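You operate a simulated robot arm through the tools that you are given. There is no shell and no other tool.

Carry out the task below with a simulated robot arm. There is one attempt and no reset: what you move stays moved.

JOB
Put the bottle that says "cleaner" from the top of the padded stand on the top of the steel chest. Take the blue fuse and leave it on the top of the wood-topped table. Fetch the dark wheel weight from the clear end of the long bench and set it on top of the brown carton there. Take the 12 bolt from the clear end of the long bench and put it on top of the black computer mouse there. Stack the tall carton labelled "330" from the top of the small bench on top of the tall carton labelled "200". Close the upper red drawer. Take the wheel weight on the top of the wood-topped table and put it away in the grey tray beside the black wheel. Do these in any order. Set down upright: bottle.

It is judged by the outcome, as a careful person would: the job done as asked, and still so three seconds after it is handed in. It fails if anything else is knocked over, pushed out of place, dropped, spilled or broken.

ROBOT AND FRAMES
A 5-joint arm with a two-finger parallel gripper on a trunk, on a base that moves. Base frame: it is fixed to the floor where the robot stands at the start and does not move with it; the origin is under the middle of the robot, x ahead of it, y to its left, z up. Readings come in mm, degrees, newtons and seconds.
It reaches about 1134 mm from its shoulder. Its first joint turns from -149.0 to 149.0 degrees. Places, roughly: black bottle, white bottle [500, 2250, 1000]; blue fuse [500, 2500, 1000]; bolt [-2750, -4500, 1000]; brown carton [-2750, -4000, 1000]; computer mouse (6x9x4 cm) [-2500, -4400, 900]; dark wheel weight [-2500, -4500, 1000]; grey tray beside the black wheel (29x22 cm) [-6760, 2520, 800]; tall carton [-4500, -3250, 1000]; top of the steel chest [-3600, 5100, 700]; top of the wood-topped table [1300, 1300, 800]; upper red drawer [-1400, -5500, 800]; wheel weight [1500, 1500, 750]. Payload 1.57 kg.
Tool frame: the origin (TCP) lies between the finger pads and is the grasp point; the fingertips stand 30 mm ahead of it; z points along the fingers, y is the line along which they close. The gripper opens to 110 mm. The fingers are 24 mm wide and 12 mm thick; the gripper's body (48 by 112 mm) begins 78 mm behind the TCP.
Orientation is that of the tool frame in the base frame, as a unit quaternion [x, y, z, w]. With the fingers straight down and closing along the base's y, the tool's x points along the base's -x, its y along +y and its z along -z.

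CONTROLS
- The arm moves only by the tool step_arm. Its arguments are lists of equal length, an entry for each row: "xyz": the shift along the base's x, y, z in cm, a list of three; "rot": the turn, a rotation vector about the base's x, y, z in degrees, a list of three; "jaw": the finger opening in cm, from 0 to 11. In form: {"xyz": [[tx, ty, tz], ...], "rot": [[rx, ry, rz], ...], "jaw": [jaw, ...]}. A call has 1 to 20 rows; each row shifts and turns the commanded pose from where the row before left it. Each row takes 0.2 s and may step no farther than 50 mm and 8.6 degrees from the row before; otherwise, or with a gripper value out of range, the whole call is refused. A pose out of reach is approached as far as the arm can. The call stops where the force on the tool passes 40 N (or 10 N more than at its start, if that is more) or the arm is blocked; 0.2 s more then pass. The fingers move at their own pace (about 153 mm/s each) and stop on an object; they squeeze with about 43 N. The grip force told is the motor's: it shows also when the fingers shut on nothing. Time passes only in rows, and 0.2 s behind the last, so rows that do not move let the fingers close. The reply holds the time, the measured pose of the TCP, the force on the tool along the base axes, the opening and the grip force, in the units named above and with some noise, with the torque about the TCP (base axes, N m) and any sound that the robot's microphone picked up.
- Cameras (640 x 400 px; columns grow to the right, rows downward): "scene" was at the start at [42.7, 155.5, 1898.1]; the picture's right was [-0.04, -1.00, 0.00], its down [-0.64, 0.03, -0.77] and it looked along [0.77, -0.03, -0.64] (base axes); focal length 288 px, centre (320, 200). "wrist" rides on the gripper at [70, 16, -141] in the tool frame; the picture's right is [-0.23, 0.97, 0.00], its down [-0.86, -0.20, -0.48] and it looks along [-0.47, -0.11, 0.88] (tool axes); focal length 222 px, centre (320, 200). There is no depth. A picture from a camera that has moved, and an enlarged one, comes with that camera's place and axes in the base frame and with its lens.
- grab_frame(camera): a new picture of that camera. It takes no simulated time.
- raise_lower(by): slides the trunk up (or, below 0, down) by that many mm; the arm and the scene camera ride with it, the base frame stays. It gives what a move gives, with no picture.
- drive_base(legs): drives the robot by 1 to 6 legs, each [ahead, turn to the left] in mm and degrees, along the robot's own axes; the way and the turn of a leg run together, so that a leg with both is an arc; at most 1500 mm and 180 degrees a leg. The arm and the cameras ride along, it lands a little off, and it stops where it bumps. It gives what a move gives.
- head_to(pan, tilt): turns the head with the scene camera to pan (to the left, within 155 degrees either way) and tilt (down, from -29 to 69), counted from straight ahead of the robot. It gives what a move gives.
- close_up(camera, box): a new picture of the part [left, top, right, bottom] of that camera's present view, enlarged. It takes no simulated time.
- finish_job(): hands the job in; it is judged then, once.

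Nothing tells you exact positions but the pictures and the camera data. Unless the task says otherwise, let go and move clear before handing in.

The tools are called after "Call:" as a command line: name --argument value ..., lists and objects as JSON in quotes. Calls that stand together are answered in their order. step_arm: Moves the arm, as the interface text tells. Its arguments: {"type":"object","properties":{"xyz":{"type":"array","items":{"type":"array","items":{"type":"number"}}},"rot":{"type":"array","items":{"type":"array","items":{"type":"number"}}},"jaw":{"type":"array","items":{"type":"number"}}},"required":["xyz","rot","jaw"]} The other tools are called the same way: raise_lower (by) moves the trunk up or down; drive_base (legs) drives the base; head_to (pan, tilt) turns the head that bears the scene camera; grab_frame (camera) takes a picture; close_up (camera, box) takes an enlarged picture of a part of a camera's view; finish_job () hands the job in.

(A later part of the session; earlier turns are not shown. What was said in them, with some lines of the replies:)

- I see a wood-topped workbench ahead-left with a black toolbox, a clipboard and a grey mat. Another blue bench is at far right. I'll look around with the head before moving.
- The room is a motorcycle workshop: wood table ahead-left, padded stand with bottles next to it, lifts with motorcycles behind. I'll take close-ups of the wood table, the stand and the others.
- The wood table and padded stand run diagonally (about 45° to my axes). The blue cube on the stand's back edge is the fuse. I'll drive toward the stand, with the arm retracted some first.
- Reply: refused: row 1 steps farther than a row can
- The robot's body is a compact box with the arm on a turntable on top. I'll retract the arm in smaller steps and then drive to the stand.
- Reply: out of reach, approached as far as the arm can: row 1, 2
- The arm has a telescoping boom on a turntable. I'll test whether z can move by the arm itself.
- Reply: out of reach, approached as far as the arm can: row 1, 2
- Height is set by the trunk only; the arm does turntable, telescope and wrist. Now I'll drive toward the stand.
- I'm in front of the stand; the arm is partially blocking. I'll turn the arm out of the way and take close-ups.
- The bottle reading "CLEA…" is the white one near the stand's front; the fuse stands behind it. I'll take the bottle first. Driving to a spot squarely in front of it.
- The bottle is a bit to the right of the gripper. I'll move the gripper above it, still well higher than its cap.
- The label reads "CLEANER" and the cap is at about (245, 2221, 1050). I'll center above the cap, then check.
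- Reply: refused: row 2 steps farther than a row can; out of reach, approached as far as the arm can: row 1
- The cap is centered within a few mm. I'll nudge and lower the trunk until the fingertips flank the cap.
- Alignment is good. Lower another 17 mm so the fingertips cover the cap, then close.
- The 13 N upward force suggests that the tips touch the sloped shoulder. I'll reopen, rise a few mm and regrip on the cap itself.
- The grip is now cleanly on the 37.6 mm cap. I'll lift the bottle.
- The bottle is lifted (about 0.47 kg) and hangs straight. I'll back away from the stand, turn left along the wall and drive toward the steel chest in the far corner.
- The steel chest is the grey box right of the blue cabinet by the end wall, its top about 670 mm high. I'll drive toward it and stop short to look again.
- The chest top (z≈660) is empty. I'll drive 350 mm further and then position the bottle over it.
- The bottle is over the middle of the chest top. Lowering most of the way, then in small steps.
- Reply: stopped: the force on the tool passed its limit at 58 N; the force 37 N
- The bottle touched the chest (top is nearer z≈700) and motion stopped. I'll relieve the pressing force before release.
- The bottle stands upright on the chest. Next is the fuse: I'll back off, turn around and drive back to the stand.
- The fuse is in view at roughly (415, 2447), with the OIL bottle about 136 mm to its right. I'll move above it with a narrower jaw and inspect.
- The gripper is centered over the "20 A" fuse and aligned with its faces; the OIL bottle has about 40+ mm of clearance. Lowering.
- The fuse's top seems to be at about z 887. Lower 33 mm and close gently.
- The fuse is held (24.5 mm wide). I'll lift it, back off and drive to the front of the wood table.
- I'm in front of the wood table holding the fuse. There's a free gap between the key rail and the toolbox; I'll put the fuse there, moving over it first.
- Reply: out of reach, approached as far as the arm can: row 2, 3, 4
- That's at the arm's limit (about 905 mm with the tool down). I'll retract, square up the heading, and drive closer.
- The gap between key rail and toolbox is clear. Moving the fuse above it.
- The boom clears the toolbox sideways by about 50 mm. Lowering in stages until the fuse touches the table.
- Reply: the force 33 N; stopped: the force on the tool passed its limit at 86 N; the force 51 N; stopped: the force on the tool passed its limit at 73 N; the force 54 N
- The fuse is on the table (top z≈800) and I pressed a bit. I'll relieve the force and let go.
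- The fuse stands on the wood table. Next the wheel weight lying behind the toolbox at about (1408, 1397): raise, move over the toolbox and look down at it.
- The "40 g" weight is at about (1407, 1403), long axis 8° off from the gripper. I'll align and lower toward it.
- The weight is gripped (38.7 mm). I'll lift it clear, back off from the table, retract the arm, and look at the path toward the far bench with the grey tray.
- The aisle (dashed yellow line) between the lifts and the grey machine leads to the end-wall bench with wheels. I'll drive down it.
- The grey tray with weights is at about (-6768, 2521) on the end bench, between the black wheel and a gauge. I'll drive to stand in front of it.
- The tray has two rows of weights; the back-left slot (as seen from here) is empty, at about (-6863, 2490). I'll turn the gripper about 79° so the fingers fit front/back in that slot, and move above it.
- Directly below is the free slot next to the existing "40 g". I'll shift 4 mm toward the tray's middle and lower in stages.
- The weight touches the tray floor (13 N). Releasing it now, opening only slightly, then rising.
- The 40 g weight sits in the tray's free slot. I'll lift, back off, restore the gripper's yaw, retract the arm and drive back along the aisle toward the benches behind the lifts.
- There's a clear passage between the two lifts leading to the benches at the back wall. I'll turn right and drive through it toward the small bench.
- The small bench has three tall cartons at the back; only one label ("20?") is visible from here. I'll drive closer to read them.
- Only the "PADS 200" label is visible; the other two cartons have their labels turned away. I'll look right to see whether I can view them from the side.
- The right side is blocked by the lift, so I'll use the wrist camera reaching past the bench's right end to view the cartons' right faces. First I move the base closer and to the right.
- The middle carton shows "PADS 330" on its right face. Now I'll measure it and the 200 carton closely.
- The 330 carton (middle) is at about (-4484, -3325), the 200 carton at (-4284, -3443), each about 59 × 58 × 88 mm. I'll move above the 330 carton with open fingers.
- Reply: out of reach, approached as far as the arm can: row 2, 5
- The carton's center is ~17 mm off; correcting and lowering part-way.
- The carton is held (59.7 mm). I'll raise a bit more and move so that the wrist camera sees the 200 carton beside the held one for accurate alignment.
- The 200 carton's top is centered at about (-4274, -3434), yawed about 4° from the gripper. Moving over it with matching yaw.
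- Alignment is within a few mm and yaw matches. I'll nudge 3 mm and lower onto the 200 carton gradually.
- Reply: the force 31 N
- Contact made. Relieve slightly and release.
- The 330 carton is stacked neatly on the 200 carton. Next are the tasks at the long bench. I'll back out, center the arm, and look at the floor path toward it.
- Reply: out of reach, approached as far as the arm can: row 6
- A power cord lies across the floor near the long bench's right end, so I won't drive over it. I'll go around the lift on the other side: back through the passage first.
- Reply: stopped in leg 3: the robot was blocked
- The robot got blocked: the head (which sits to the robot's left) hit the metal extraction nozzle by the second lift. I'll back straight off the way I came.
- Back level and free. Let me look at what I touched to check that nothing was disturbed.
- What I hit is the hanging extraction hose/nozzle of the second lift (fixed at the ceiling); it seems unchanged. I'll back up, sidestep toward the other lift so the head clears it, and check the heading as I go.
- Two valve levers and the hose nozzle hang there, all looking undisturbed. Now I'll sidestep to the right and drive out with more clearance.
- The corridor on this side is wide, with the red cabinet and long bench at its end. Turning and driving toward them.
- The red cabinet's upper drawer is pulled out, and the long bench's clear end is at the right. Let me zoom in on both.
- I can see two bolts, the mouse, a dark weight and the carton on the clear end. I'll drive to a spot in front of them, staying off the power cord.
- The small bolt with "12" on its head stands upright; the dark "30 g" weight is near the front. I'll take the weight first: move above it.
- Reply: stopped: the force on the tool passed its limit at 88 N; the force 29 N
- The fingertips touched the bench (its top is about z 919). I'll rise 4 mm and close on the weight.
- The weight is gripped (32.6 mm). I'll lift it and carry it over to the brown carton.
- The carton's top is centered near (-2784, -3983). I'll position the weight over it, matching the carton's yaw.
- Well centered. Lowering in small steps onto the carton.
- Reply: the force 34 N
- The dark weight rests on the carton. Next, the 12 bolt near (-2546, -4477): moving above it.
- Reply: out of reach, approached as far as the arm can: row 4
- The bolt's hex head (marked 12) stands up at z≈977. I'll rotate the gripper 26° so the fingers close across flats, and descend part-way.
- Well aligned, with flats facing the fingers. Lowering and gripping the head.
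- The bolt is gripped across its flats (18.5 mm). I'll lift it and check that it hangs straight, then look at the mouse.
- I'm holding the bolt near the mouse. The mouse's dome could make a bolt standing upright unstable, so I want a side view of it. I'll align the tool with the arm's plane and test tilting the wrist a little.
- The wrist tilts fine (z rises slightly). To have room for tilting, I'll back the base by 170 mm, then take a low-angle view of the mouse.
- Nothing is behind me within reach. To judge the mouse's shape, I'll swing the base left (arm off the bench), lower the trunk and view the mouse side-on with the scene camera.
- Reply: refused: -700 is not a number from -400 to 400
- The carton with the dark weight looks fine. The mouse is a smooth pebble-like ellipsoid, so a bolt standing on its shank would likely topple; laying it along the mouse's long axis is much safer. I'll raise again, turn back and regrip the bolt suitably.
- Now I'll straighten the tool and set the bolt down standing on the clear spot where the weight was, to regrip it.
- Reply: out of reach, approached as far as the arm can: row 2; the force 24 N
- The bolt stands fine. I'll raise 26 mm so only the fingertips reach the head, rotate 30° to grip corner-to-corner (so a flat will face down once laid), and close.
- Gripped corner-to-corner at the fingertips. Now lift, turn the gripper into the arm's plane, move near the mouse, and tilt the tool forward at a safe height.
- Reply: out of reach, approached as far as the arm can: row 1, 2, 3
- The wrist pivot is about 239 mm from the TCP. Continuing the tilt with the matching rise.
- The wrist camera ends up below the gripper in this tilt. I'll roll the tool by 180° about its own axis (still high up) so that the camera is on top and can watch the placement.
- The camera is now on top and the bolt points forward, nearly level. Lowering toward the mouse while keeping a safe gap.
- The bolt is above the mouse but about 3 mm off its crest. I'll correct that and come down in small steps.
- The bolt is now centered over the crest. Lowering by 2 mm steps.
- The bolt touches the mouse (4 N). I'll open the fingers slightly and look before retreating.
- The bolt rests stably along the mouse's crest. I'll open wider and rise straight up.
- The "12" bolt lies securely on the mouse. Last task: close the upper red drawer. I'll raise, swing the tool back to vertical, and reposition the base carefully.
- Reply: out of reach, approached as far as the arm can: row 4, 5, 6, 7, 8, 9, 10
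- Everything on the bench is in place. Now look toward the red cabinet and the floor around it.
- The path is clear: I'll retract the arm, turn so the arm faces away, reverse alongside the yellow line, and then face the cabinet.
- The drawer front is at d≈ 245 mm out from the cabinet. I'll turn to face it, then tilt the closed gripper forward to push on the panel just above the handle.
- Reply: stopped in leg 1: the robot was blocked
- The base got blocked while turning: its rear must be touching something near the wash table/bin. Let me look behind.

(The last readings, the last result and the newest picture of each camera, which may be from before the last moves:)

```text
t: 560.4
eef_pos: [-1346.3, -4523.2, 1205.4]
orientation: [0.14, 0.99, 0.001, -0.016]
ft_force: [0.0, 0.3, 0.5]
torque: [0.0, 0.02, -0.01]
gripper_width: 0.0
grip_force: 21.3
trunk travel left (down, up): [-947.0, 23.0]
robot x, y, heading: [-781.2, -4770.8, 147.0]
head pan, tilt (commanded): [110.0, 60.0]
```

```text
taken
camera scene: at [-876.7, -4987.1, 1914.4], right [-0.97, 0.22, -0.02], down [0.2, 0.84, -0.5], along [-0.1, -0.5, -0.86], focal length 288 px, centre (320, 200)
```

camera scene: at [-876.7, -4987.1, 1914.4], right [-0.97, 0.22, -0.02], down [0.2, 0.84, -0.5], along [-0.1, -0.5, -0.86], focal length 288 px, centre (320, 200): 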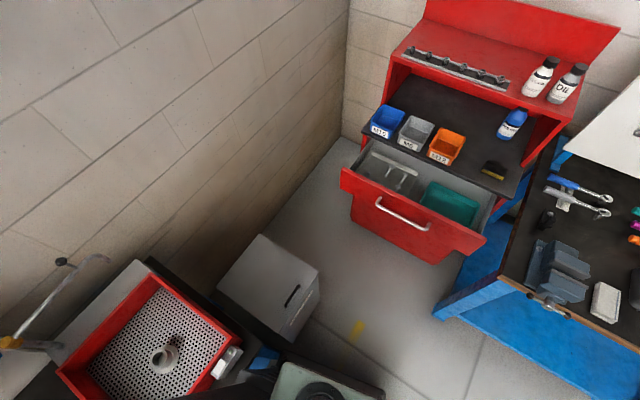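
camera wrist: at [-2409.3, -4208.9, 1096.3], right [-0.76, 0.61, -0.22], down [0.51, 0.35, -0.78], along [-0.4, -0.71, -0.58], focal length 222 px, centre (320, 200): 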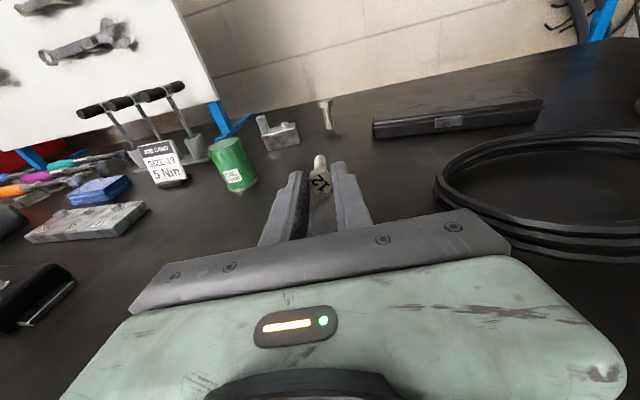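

The robot's rear extends farther back than I assumed and touches the wash table. I'll drive straight forward to free it and then check the table.

Call:
drive_base --legs '[[250, 0]]'

Call:
head_to --pan 150 --tilt 45

Call:
grab_frame --camera "scene"

```text
t: 562.2
eef_pos: [-1556.4, -4376.8, 1213.7]
orientation: [0.146, 0.989, 0.001, -0.016]
ft_force: [-0.5, 0.8, 0.1]
torque: [0.04, 0.0, 0.01]
gripper_width: 0.0
grip_force: 21.7
trunk travel left (down, up): [-947.0, 23.0]
robot x, y, heading: [-994.9, -4634.6, 146.2]
head pan, tilt (commanded): [110.0, 60.0]
```

```text
t: 563.3
eef_pos: [-1554.7, -4376.5, 1214.2]
orientation: [0.146, 0.989, 0.0, -0.016]
ft_force: [-0.1, 0.2, 0.9]
torque: [-0.04, -0.01, 0.0]
gripper_width: 0.0
grip_force: 21.3
trunk travel left (down, up): [-947.0, 23.0]
robot x, y, heading: [-998.3, -4634.5, 146.1]
head pan, tilt (commanded): [150.0, 45.0]
```

```text
taken
camera scene: at [-1015.8, -4874.3, 1931.2], right [-0.9, -0.44, 0.0], down [-0.31, 0.64, -0.71], along [0.31, -0.63, -0.71], focal length 288 px, centre (320, 200)
```

scene: 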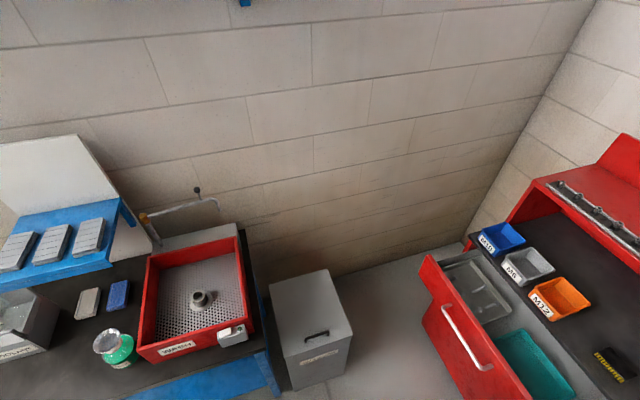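

The wash table and its contents look undisturbed. I'll reverse only slightly and then turn toward the cabinet with enough clearance.

Call:
drive_base --legs '[[-90, 0], [0, 79]]'

Call:
head_to --pan 15 --tilt 40

Call:
grab_frame --camera "scene"

```text
t: 567.7
eef_pos: [-1290.5, -5178.1, 1215.5]
orientation: [-0.515, 0.857, -0.01, -0.012]
ft_force: [0.1, -0.9, -0.5]
torque: [0.02, -0.02, -0.02]
gripper_width: 0.0
grip_force: 20.8
trunk travel left (down, up): [-947.0, 23.0]
robot x, y, heading: [-929.0, -4680.4, -136.1]
head pan, tilt (commanded): [150.0, 45.0]
```

```text
t: 569.9
eef_pos: [-1291.4, -5177.8, 1214.6]
orientation: [-0.515, 0.857, -0.012, -0.012]
ft_force: [0.9, -0.3, -0.2]
torque: [-0.04, 0.03, 0.03]
gripper_width: 0.0
grip_force: 21.3
trunk travel left (down, up): [-947.0, 23.0]
robot x, y, heading: [-928.6, -4681.4, -136.2]
head pan, tilt (commanded): [15.0, 40.0]
```

```text
taken
camera scene: at [-818.6, -4843.3, 1938.5], right [-0.86, 0.51, 0.0], down [0.33, 0.55, -0.77], along [-0.39, -0.66, -0.64], focal length 288 px, centre (320, 200)
```

scene: 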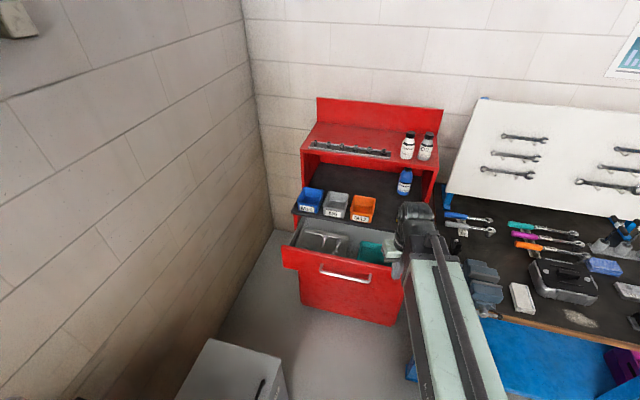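

I face the cabinet now. I'll tilt the closed gripper forward at this height, ending just in front of the drawer panel.

Call:
step_arm --xyz '[[-0.83, -2.03, 0.25], [-0.83, -2.03, 0.73], [-0.83, -2.03, 1.2], [-0.83, -2.03, 1.64], [-0.83, -2.03, 2.05], [-0.83, -2.03, 2.42], [-0.83, -2.03, 2.74], [-0.83, -2.03, 3.0], [-0.83, -2.03, 3.2], [-0.83, -2.03, 3.34], [0, 0, 0]]' --rot '[[-7.16, 4.0, 0], [-7.16, 4.0, 0], [-7.16, 4.0, 0], [-7.16, 4.0, 0], [-7.16, 4.0, 0], [-7.16, 4.0, 0], [-7.16, 4.0, 0], [-7.16, 4.0, 0], [-7.16, 4.0, 0], [-7.16, 4.0, 0], [0, 0, 0]]' --jaw '[0, 0, 0, 0, 0, 0, 0, 0, 0, 0, 0]'

Call:
grab_frame --camera "wrist"

Call:
grab_frame --camera "scene"

```text
t: 572.3
eef_pos: [-1379.2, -5389.2, 1426.9]
orientation: [-0.385, 0.637, -0.334, -0.579]
ft_force: [0.0, 0.8, 0.1]
torque: [0.02, -0.02, 0.0]
gripper_width: 0.2
grip_force: 21.3
out of reach, approached as far as the arm can: row 4, 5, 7
trunk travel left (down, up): [-947.0, 23.0]
robot x, y, heading: [-928.3, -4679.5, -136.0]
head pan, tilt (commanded): [15.0, 40.0]
```

```text
taken
camera wrist: at [-1327.3, -5265.1, 1511.7], right [-0.85, 0.49, -0.21], down [0.43, 0.41, -0.8], along [-0.31, -0.77, -0.56], focal length 222 px, centre (320, 200)
```

wrist: 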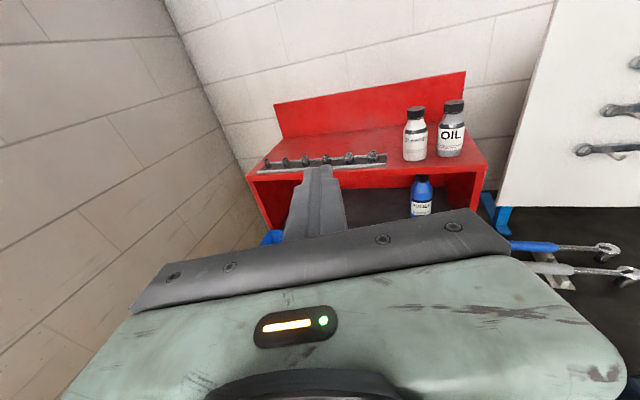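

```text
taken
camera scene: at [-818.6, -4843.1, 1938.5], right [-0.86, 0.51, 0.0], down [0.33, 0.55, -0.77], along [-0.39, -0.66, -0.64], focal length 288 px, centre (320, 200)
```

scene: 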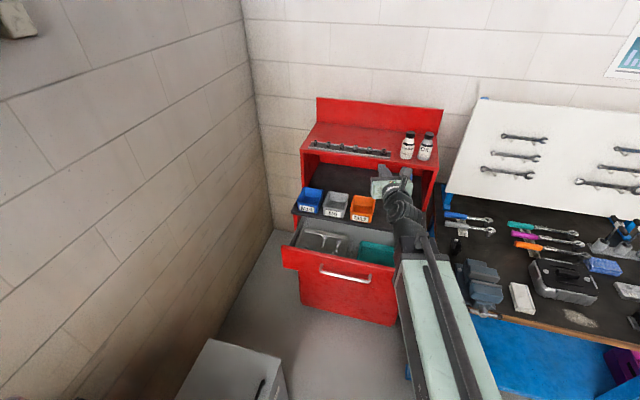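

Re-measuring from several views, the drawer panel is actually nearer and higher (z≈778–926, d≈-4809) with the handle at z≈880. I must back off before lowering, so I'll reverse the base 130 mm.

Call:
drive_base --legs '[[-130, 0]]'

Call:
raise_lower --by -350

Call:
grab_frame --camera "wrist"

Call:
grab_frame --camera "scene"

```text
t: 573.6
eef_pos: [-1285.8, -5292.7, 1427.0]
orientation: [-0.383, 0.638, -0.333, -0.58]
ft_force: [-0.3, 0.8, 0.2]
torque: [0.0, 0.0, 0.01]
gripper_width: 0.1
grip_force: 21.3
trunk travel left (down, up): [-947.0, 23.0]
robot x, y, heading: [-835.4, -4591.4, -136.0]
head pan, tilt (commanded): [15.0, 40.0]
```

```text
t: 577.0
eef_pos: [-1286.9, -5293.3, 1075.2]
orientation: [-0.385, 0.638, -0.333, -0.578]
ft_force: [0.1, -0.3, 0.1]
torque: [-0.02, -0.01, -0.03]
gripper_width: 0.0
grip_force: 21.1
trunk travel left (down, up): [-597.0, 373.0]
robot x, y, heading: [-832.8, -4588.3, -136.2]
head pan, tilt (commanded): [15.0, 40.0]
```

```text
taken
camera wrist: at [-1235.2, -5171.1, 1161.5], right [-0.84, 0.5, -0.21], down [0.44, 0.41, -0.8], along [-0.31, -0.77, -0.56], focal length 222 px, centre (320, 200)
```

wrist: 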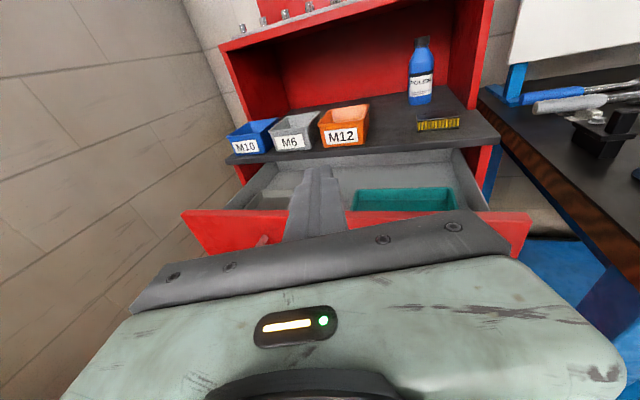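

```text
taken
camera scene: at [-723.9, -4751.4, 1588.5], right [-0.86, 0.52, 0.0], down [0.33, 0.55, -0.77], along [-0.4, -0.66, -0.64], focal length 288 px, centre (320, 200)
```

scene: 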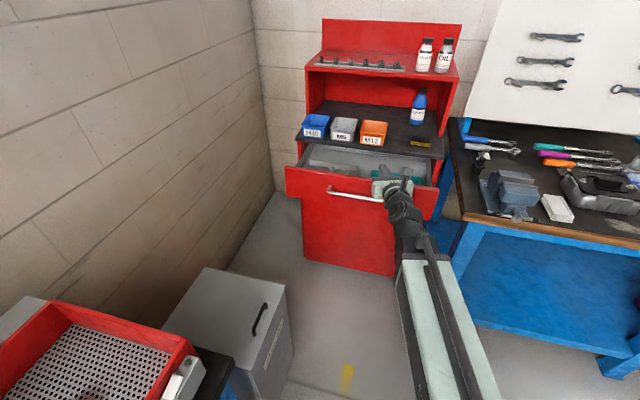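

The panel position is confirmed. Lowering so the fingertips are below the handle height, still 100+ mm in front of the panel.

Call:
raise_lower --by -250

Call:
grab_frame --camera "wrist"

Call:
grab_frame --camera "scene"

```text
t: 579.6
eef_pos: [-1286.4, -5293.5, 826.5]
orientation: [-0.383, 0.638, -0.333, -0.579]
ft_force: [0.6, -0.4, -0.3]
torque: [0.01, -0.03, 0.04]
gripper_width: 0.0
grip_force: 21.2
trunk travel left (down, up): [-347.0, 623.0]
robot x, y, heading: [-834.0, -4587.9, -136.2]
head pan, tilt (commanded): [15.0, 40.0]
```

```text
taken
camera wrist: at [-1235.2, -5171.1, 911.5], right [-0.84, 0.5, -0.21], down [0.44, 0.41, -0.8], along [-0.31, -0.77, -0.56], focal length 222 px, centre (320, 200)
```

wrist: 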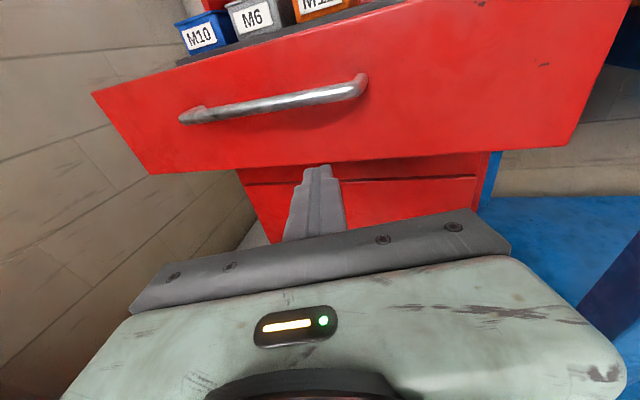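

```text
taken
camera scene: at [-723.9, -4751.4, 1338.5], right [-0.86, 0.52, 0.0], down [0.33, 0.55, -0.77], along [-0.4, -0.66, -0.64], focal length 288 px, centre (320, 200)
```

scene: 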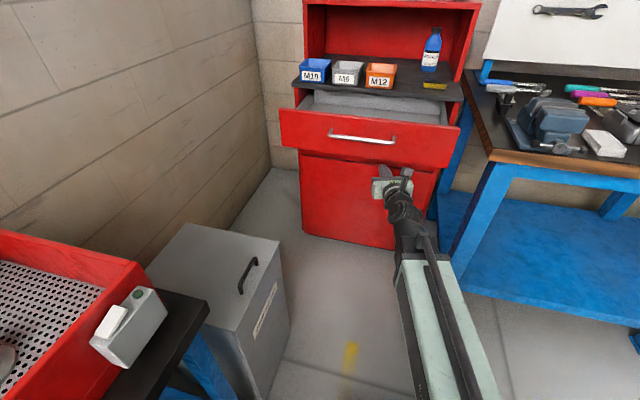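

The tool axis points at the panel between its bottom edge and the handle — good. I'll drive the base forward 95 mm so the arm has enough stroke.

Call:
drive_base --legs '[[95, 0]]'

Call:
grab_frame --camera "wrist"

```text
t: 580.7
eef_pos: [-1355.2, -5359.3, 825.9]
orientation: [-0.384, 0.639, -0.332, -0.578]
ft_force: [-0.4, -0.4, -0.5]
torque: [-0.01, -0.01, 0.02]
gripper_width: 0.1
grip_force: 20.9
trunk travel left (down, up): [-347.0, 623.0]
robot x, y, heading: [-901.4, -4655.5, -135.9]
head pan, tilt (commanded): [15.0, 40.0]
```

```text
taken
camera wrist: at [-1302.8, -5236.3, 911.5], right [-0.84, 0.5, -0.21], down [0.44, 0.41, -0.8], along [-0.31, -0.77, -0.56], focal length 222 px, centre (320, 200)
```

wrist: 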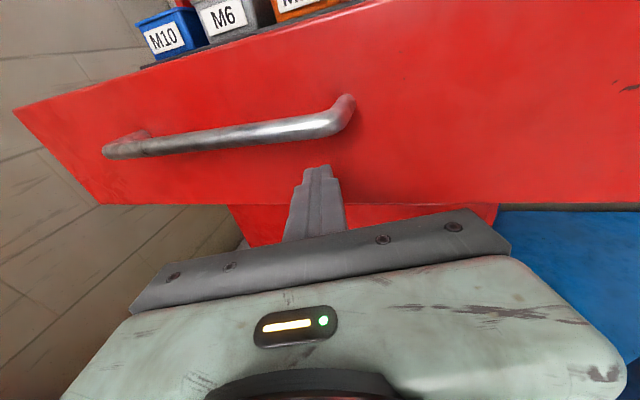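

Call:
step_arm --xyz '[[-1.2, -2.18, 0], [-0.96, -1.74, 0], [-0.96, -1.74, 0], [-0.96, -1.74, 0]]' --rot '[[0, 0, 0], [0, 0, 0], [0, 0, 0], [0, 0, 0]]' --jaw '[0, 0, 0, 0]'

Call:
grab_frame --camera "wrist"

```text
t: 581.7
eef_pos: [-1395.6, -5432.5, 826.2]
orientation: [-0.384, 0.638, -0.333, -0.579]
ft_force: [-1.0, 0.4, 0.0]
torque: [0.03, 0.01, -0.01]
gripper_width: 0.0
grip_force: 21.6
trunk travel left (down, up): [-347.0, 623.0]
robot x, y, heading: [-902.2, -4656.8, -136.1]
head pan, tilt (commanded): [15.0, 40.0]
```

```text
taken
camera wrist: at [-1343.6, -5309.9, 911.5], right [-0.84, 0.49, -0.21], down [0.44, 0.41, -0.8], along [-0.31, -0.77, -0.56], focal length 222 px, centre (320, 200)
```

wrist: 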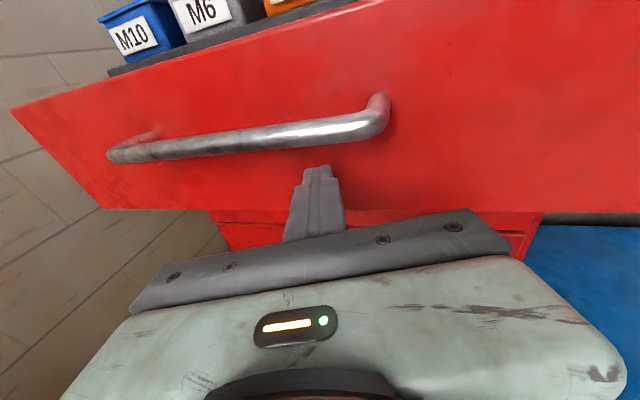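

The drawer moves with little resistance. Continue pushing.

Call:
step_arm --xyz '[[-0.96, -1.74, 0], [-0.96, -1.74, 0], [-0.96, -1.74, 0], [-0.96, -1.74, 0], [-0.96, -1.74, 0], [-0.96, -1.74, 0]]' --rot '[[0, 0, 0], [0, 0, 0], [0, 0, 0], [0, 0, 0], [0, 0, 0], [0, 0, 0]]' --jaw '[0, 0, 0, 0, 0, 0]'

Call:
grab_frame --camera "wrist"

Call:
grab_frame --camera "scene"

```text
t: 583.1
eef_pos: [-1451.8, -5537.2, 825.9]
orientation: [-0.384, 0.638, -0.333, -0.579]
ft_force: [0.4, 0.4, -0.5]
torque: [0.02, 0.02, 0.04]
gripper_width: 0.0
grip_force: 21.0
trunk travel left (down, up): [-347.0, 623.0]
robot x, y, heading: [-899.5, -4654.3, -136.0]
head pan, tilt (commanded): [15.0, 40.0]
```

```text
taken
camera wrist: at [-1400.3, -5414.0, 911.7], right [-0.84, 0.49, -0.21], down [0.44, 0.41, -0.8], along [-0.31, -0.77, -0.56], focal length 222 px, centre (320, 200)
```

wrist: 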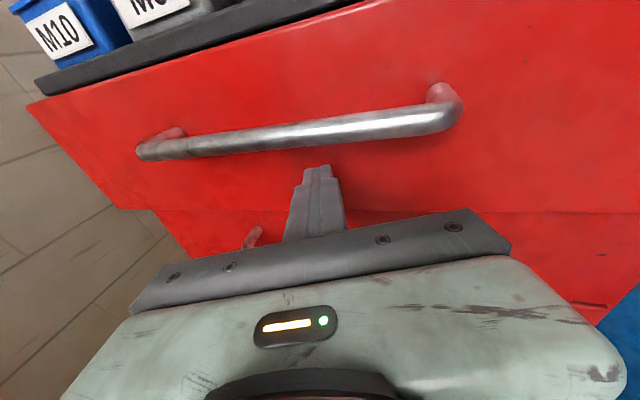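

```text
taken
camera scene: at [-791.6, -4816.5, 1338.5], right [-0.86, 0.52, 0.0], down [0.33, 0.55, -0.77], along [-0.4, -0.66, -0.64], focal length 288 px, centre (320, 200)
```

scene: 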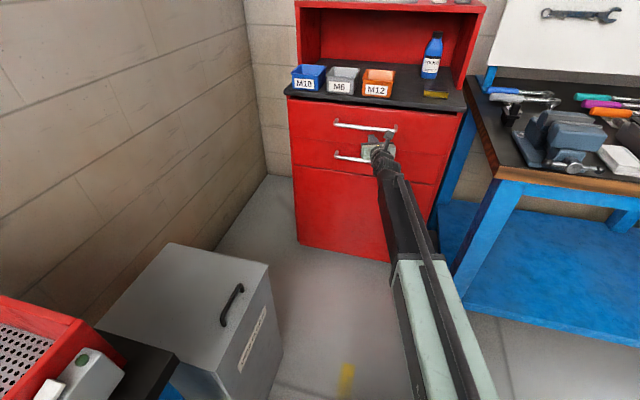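

Call:
step_arm --xyz '[[-0.96, -1.74, 0], [-0.96, -1.74, 0], [-0.96, -1.74, 0]]' --rot '[[0, 0, 0], [0, 0, 0], [0, 0, 0]]' --jaw '[0, 0, 0]'

Call:
grab_frame --camera "wrist"

Call:
close_up --camera "scene" --box '[270, 50, 490, 270]'

```text
t: 583.8
eef_pos: [-1474.8, -5576.0, 826.7]
orientation: [-0.384, 0.639, -0.333, -0.577]
ft_force: [7.7, 9.6, 3.7]
torque: [-0.16, 0.11, -0.1]
gripper_width: 0.0
grip_force: 21.8
trunk travel left (down, up): [-347.0, 623.0]
robot x, y, heading: [-902.3, -4654.2, -136.2]
head pan, tilt (commanded): [15.0, 40.0]
stopped in row 3: the force on the tool passed its limit at 71 N (the readings are from after the stop); the commanded pose is now the measured one
```

```text
taken
camera wrist: at [-1423.1, -5452.9, 912.4], right [-0.84, 0.49, -0.21], down [0.44, 0.41, -0.8], along [-0.31, -0.77, -0.56], focal length 222 px, centre (320, 200)
```

wrist: 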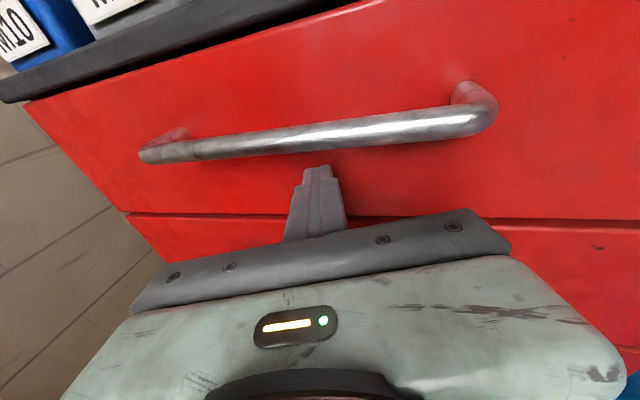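

```text
1.82 times, centred on (380, 160) of scene
camera zoom: at [-790.7, -4815.3, 1338.7], right [-0.86, 0.52, 0.0], down [0.33, 0.55, -0.77], along [-0.4, -0.66, -0.64], focal length 523 px, centre (211, 273)
```

zoom: 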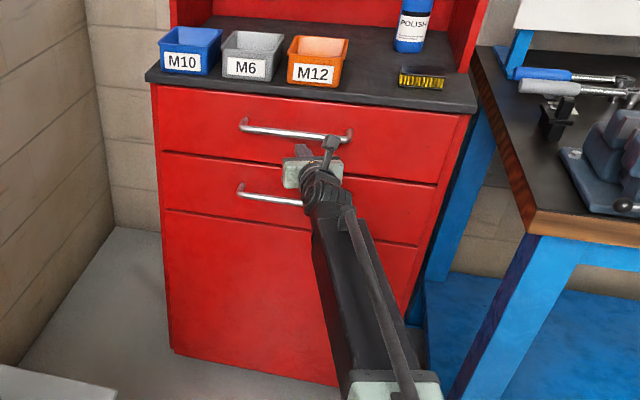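

The drawer hit its stop and its front is flush with the drawer below. I'll retract and verify.

Call:
step_arm --xyz '[[0.96, 1.74, 0], [0.96, 1.74, 0], [1.4, 2.6, 0], [1.4, 2.6, 0], [1.4, 2.6, 0], [1.4, 2.6, 0], [1.4, 2.6, 0]]' --rot '[[0, 0, 0], [0, 0, 0], [0, 0, 0], [0, 0, 0], [0, 0, 0], [0, 0, 0], [0, 0, 0]]' --jaw '[0, 0, 0, 0, 0, 0, 0]'

Call:
grab_frame --camera "wrist"

Call:
close_up --camera "scene" --box '[270, 50, 490, 270]'

```text
t: 585.4
eef_pos: [-1388.0, -5411.3, 824.6]
orientation: [-0.385, 0.639, -0.334, -0.577]
ft_force: [-0.3, 0.0, 0.3]
torque: [-0.05, 0.01, 0.01]
gripper_width: 0.2
grip_force: 21.1
trunk travel left (down, up): [-347.0, 623.0]
robot x, y, heading: [-903.1, -4651.9, -135.9]
head pan, tilt (commanded): [15.0, 40.0]
```

```text
taken
camera wrist: at [-1335.6, -5288.9, 911.0], right [-0.84, 0.49, -0.21], down [0.44, 0.41, -0.8], along [-0.31, -0.77, -0.56], focal length 222 px, centre (320, 200)
```

wrist: 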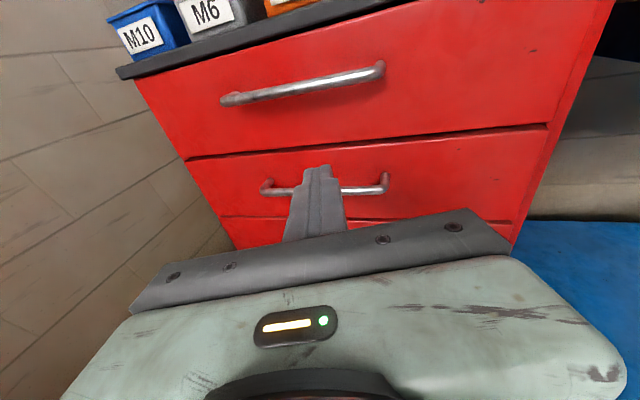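

```text
1.82 times, centred on (380, 160) of scene
camera zoom: at [-791.7, -4816.7, 1338.5], right [-0.86, 0.52, 0.0], down [0.33, 0.55, -0.77], along [-0.4, -0.66, -0.64], focal length 523 px, centre (211, 273)
```

zoom: 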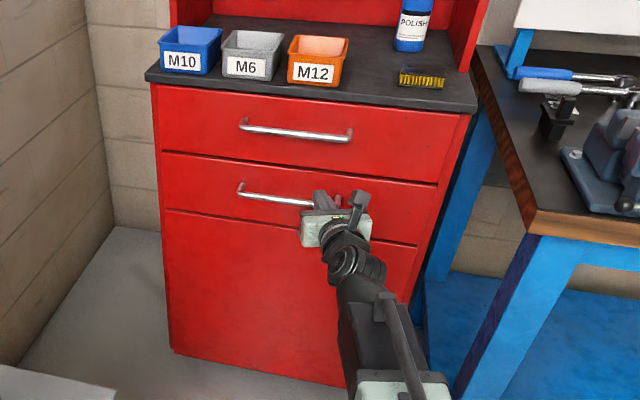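

The drawer is closed. I'll raise, back away a little and check the long bench items once more.

Call:
raise_lower --by 300

Call:
drive_base --legs '[[-250, 0]]'

Call:
raise_lower --by 300

Call:
head_to --pan -35 --tilt 30

Call:
grab_frame --camera "scene"

Call:
head_to --pan 70 --tilt 40

Call:
grab_frame --camera "scene"

```text
t: 588.4
eef_pos: [-1387.1, -5413.4, 1125.0]
orientation: [-0.385, 0.639, -0.333, -0.577]
ft_force: [-1.0, -0.9, 0.2]
torque: [0.0, 0.0, 0.0]
gripper_width: 0.0
grip_force: 21.4
trunk travel left (down, up): [-647.0, 323.0]
robot x, y, heading: [-899.2, -4653.0, -136.1]
head pan, tilt (commanded): [15.0, 40.0]
```

```text
t: 590.2
eef_pos: [-1213.0, -5238.6, 1124.2]
orientation: [-0.383, 0.64, -0.332, -0.577]
ft_force: [-0.4, 0.2, -0.8]
torque: [-0.02, -0.01, 0.01]
gripper_width: 0.0
grip_force: 21.4
trunk travel left (down, up): [-647.0, 323.0]
robot x, y, heading: [-722.7, -4483.9, -136.4]
head pan, tilt (commanded): [15.0, 40.0]
```

```text
t: 593.2
eef_pos: [-1213.5, -5238.1, 1425.8]
orientation: [-0.384, 0.64, -0.332, -0.577]
ft_force: [0.6, 0.1, -0.7]
torque: [-0.01, 0.01, 0.03]
gripper_width: 0.1
grip_force: 21.9
trunk travel left (down, up): [-947.0, 23.0]
robot x, y, heading: [-722.8, -4481.1, -136.4]
head pan, tilt (commanded): [15.0, 40.0]
```

```text
t: 594.4
eef_pos: [-1212.7, -5237.1, 1425.0]
orientation: [-0.383, 0.64, -0.332, -0.578]
ft_force: [-0.4, 0.2, 0.0]
torque: [0.03, 0.02, 0.02]
gripper_width: 0.0
grip_force: 21.3
trunk travel left (down, up): [-947.0, 23.0]
robot x, y, heading: [-723.6, -4482.4, -136.8]
head pan, tilt (commanded): [-35.0, 30.0]
```

```text
taken
camera scene: at [-659.3, -4586.3, 1953.8], right [-0.15, 0.99, 0.0], down [0.49, 0.07, -0.87], along [-0.86, -0.13, -0.5], focal length 288 px, centre (320, 200)
```

scene: 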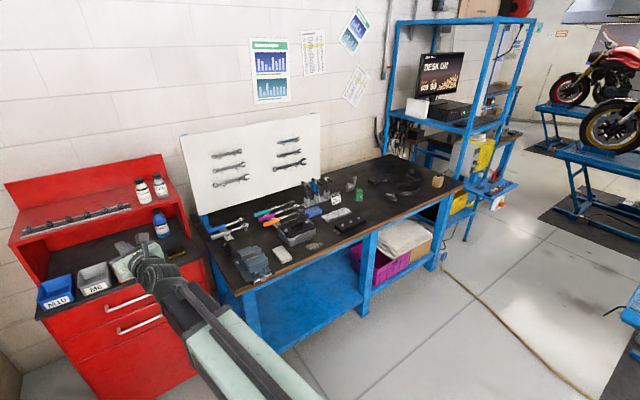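

```text
t: 596.2
eef_pos: [-1212.8, -5237.1, 1424.6]
orientation: [-0.383, 0.64, -0.331, -0.578]
ft_force: [0.0, 0.3, -0.3]
torque: [0.02, -0.03, -0.02]
gripper_width: 0.0
grip_force: 21.1
trunk travel left (down, up): [-947.0, 23.0]
robot x, y, heading: [-719.7, -4479.0, -136.3]
head pan, tilt (commanded): [70.0, 40.0]
```

```text
taken
camera scene: at [-536.0, -4650.8, 1938.5], right [-0.92, -0.4, 0.0], down [-0.26, 0.59, -0.77], along [0.31, -0.7, -0.64], focal length 288 px, centre (320, 200)
```

scene: 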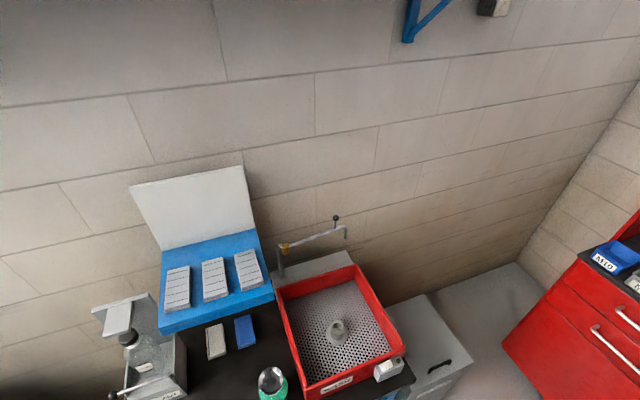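

Call:
head_to --pan -35 --tilt 30

Call:
close_up --camera "scene" --box '[330, 150, 470, 240]'

Call:
close_up --camera "scene" --box '[360, 175, 400, 205]'

```text
t: 598.1
eef_pos: [-1213.3, -5238.2, 1424.3]
orientation: [-0.383, 0.64, -0.331, -0.577]
ft_force: [-0.2, -0.5, 0.1]
torque: [0.03, 0.04, 0.01]
gripper_width: 0.2
grip_force: 21.9
trunk travel left (down, up): [-947.0, 23.0]
robot x, y, heading: [-723.2, -4482.2, -136.6]
head pan, tilt (commanded): [-35.0, 30.0]
```

```text
4.44 times, centred on (400, 195) of scene
camera zoom: at [-659.3, -4586.3, 1953.9], right [-0.15, 0.99, 0.0], down [0.49, 0.07, -0.87], along [-0.86, -0.13, -0.5], focal length 1279 px, centre (-36, 222)
```

zoom: 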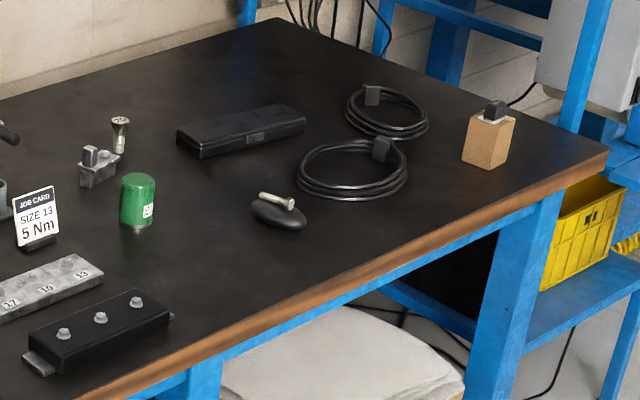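

```text
13.33 times, centred on (380, 190) of scene
camera zoom: at [-659.3, -4586.3, 1953.9], right [-0.15, 0.99, 0.0], down [0.49, 0.07, -0.87], along [-0.86, -0.13, -0.5], focal length 3837 px, centre (-480, 333)
```

zoom: 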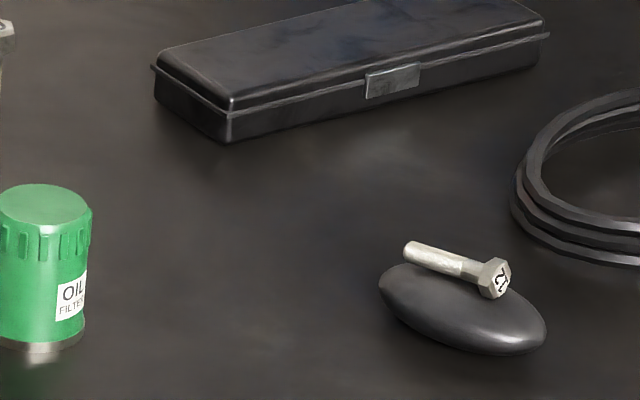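

All seven jobs look done:
- **Bottle:** the cleaner bottle is upright on the steel chest.
- **Fuse:** the blue fuse is on the wood table.
- **Wheel weight from the wood table:** it is in the grey tray.
- **Cartons:** 330 is stacked on 200.
- **Dark weight:** it is on the brown carton.
- **12 bolt:** it is lying on the mouse.
- **Drawer:** the upper red drawer is closed.

Two things got bumped along the way: the head hit a hanging hose nozzle, and the base touched the wash table. Both looked unchanged afterwards. The gripper is empty and clear, so I'm handing in.

Call:
finish_job

```text
The job is handed in.
```

I handed the job in with all seven tasks done, as far as the pictures show. The result of the judging has not come back.

- **Cleaner bottle:** it stands upright on top of the steel chest.
- **Blue fuse:** it is on the wood-topped table, between the key rail and the toolbox.
- **Wheel weight (40 g):** it is in the free slot of the grey tray beside the black wheel.
- **Cartons:** the 330 carton sits squarely on the 200 carton.
- **Dark wheel weight (30 g):** it rests on top of the brown carton.
- **12 bolt:** it lies lengthwise along the top of the computer mouse. The mouse is domed, so a standing bolt would probably have tipped over. It had not moved in the last pictures, about a minute after I let go.
- **Upper red drawer:** it is pushed in to its stop and flush with the drawer below.

I bumped two things while driving. The head hit the extraction hose nozzle hanging by the second lift, and the rear of the base pressed against the wash table. In the pictures taken afterwards, nothing there looked moved or knocked over, but I could not confirm it beyond that.

I checked the long bench and the drawer again just before handing in. I did not go back to re-check the bottle, fuse, tray or stacked cartons after placing them.
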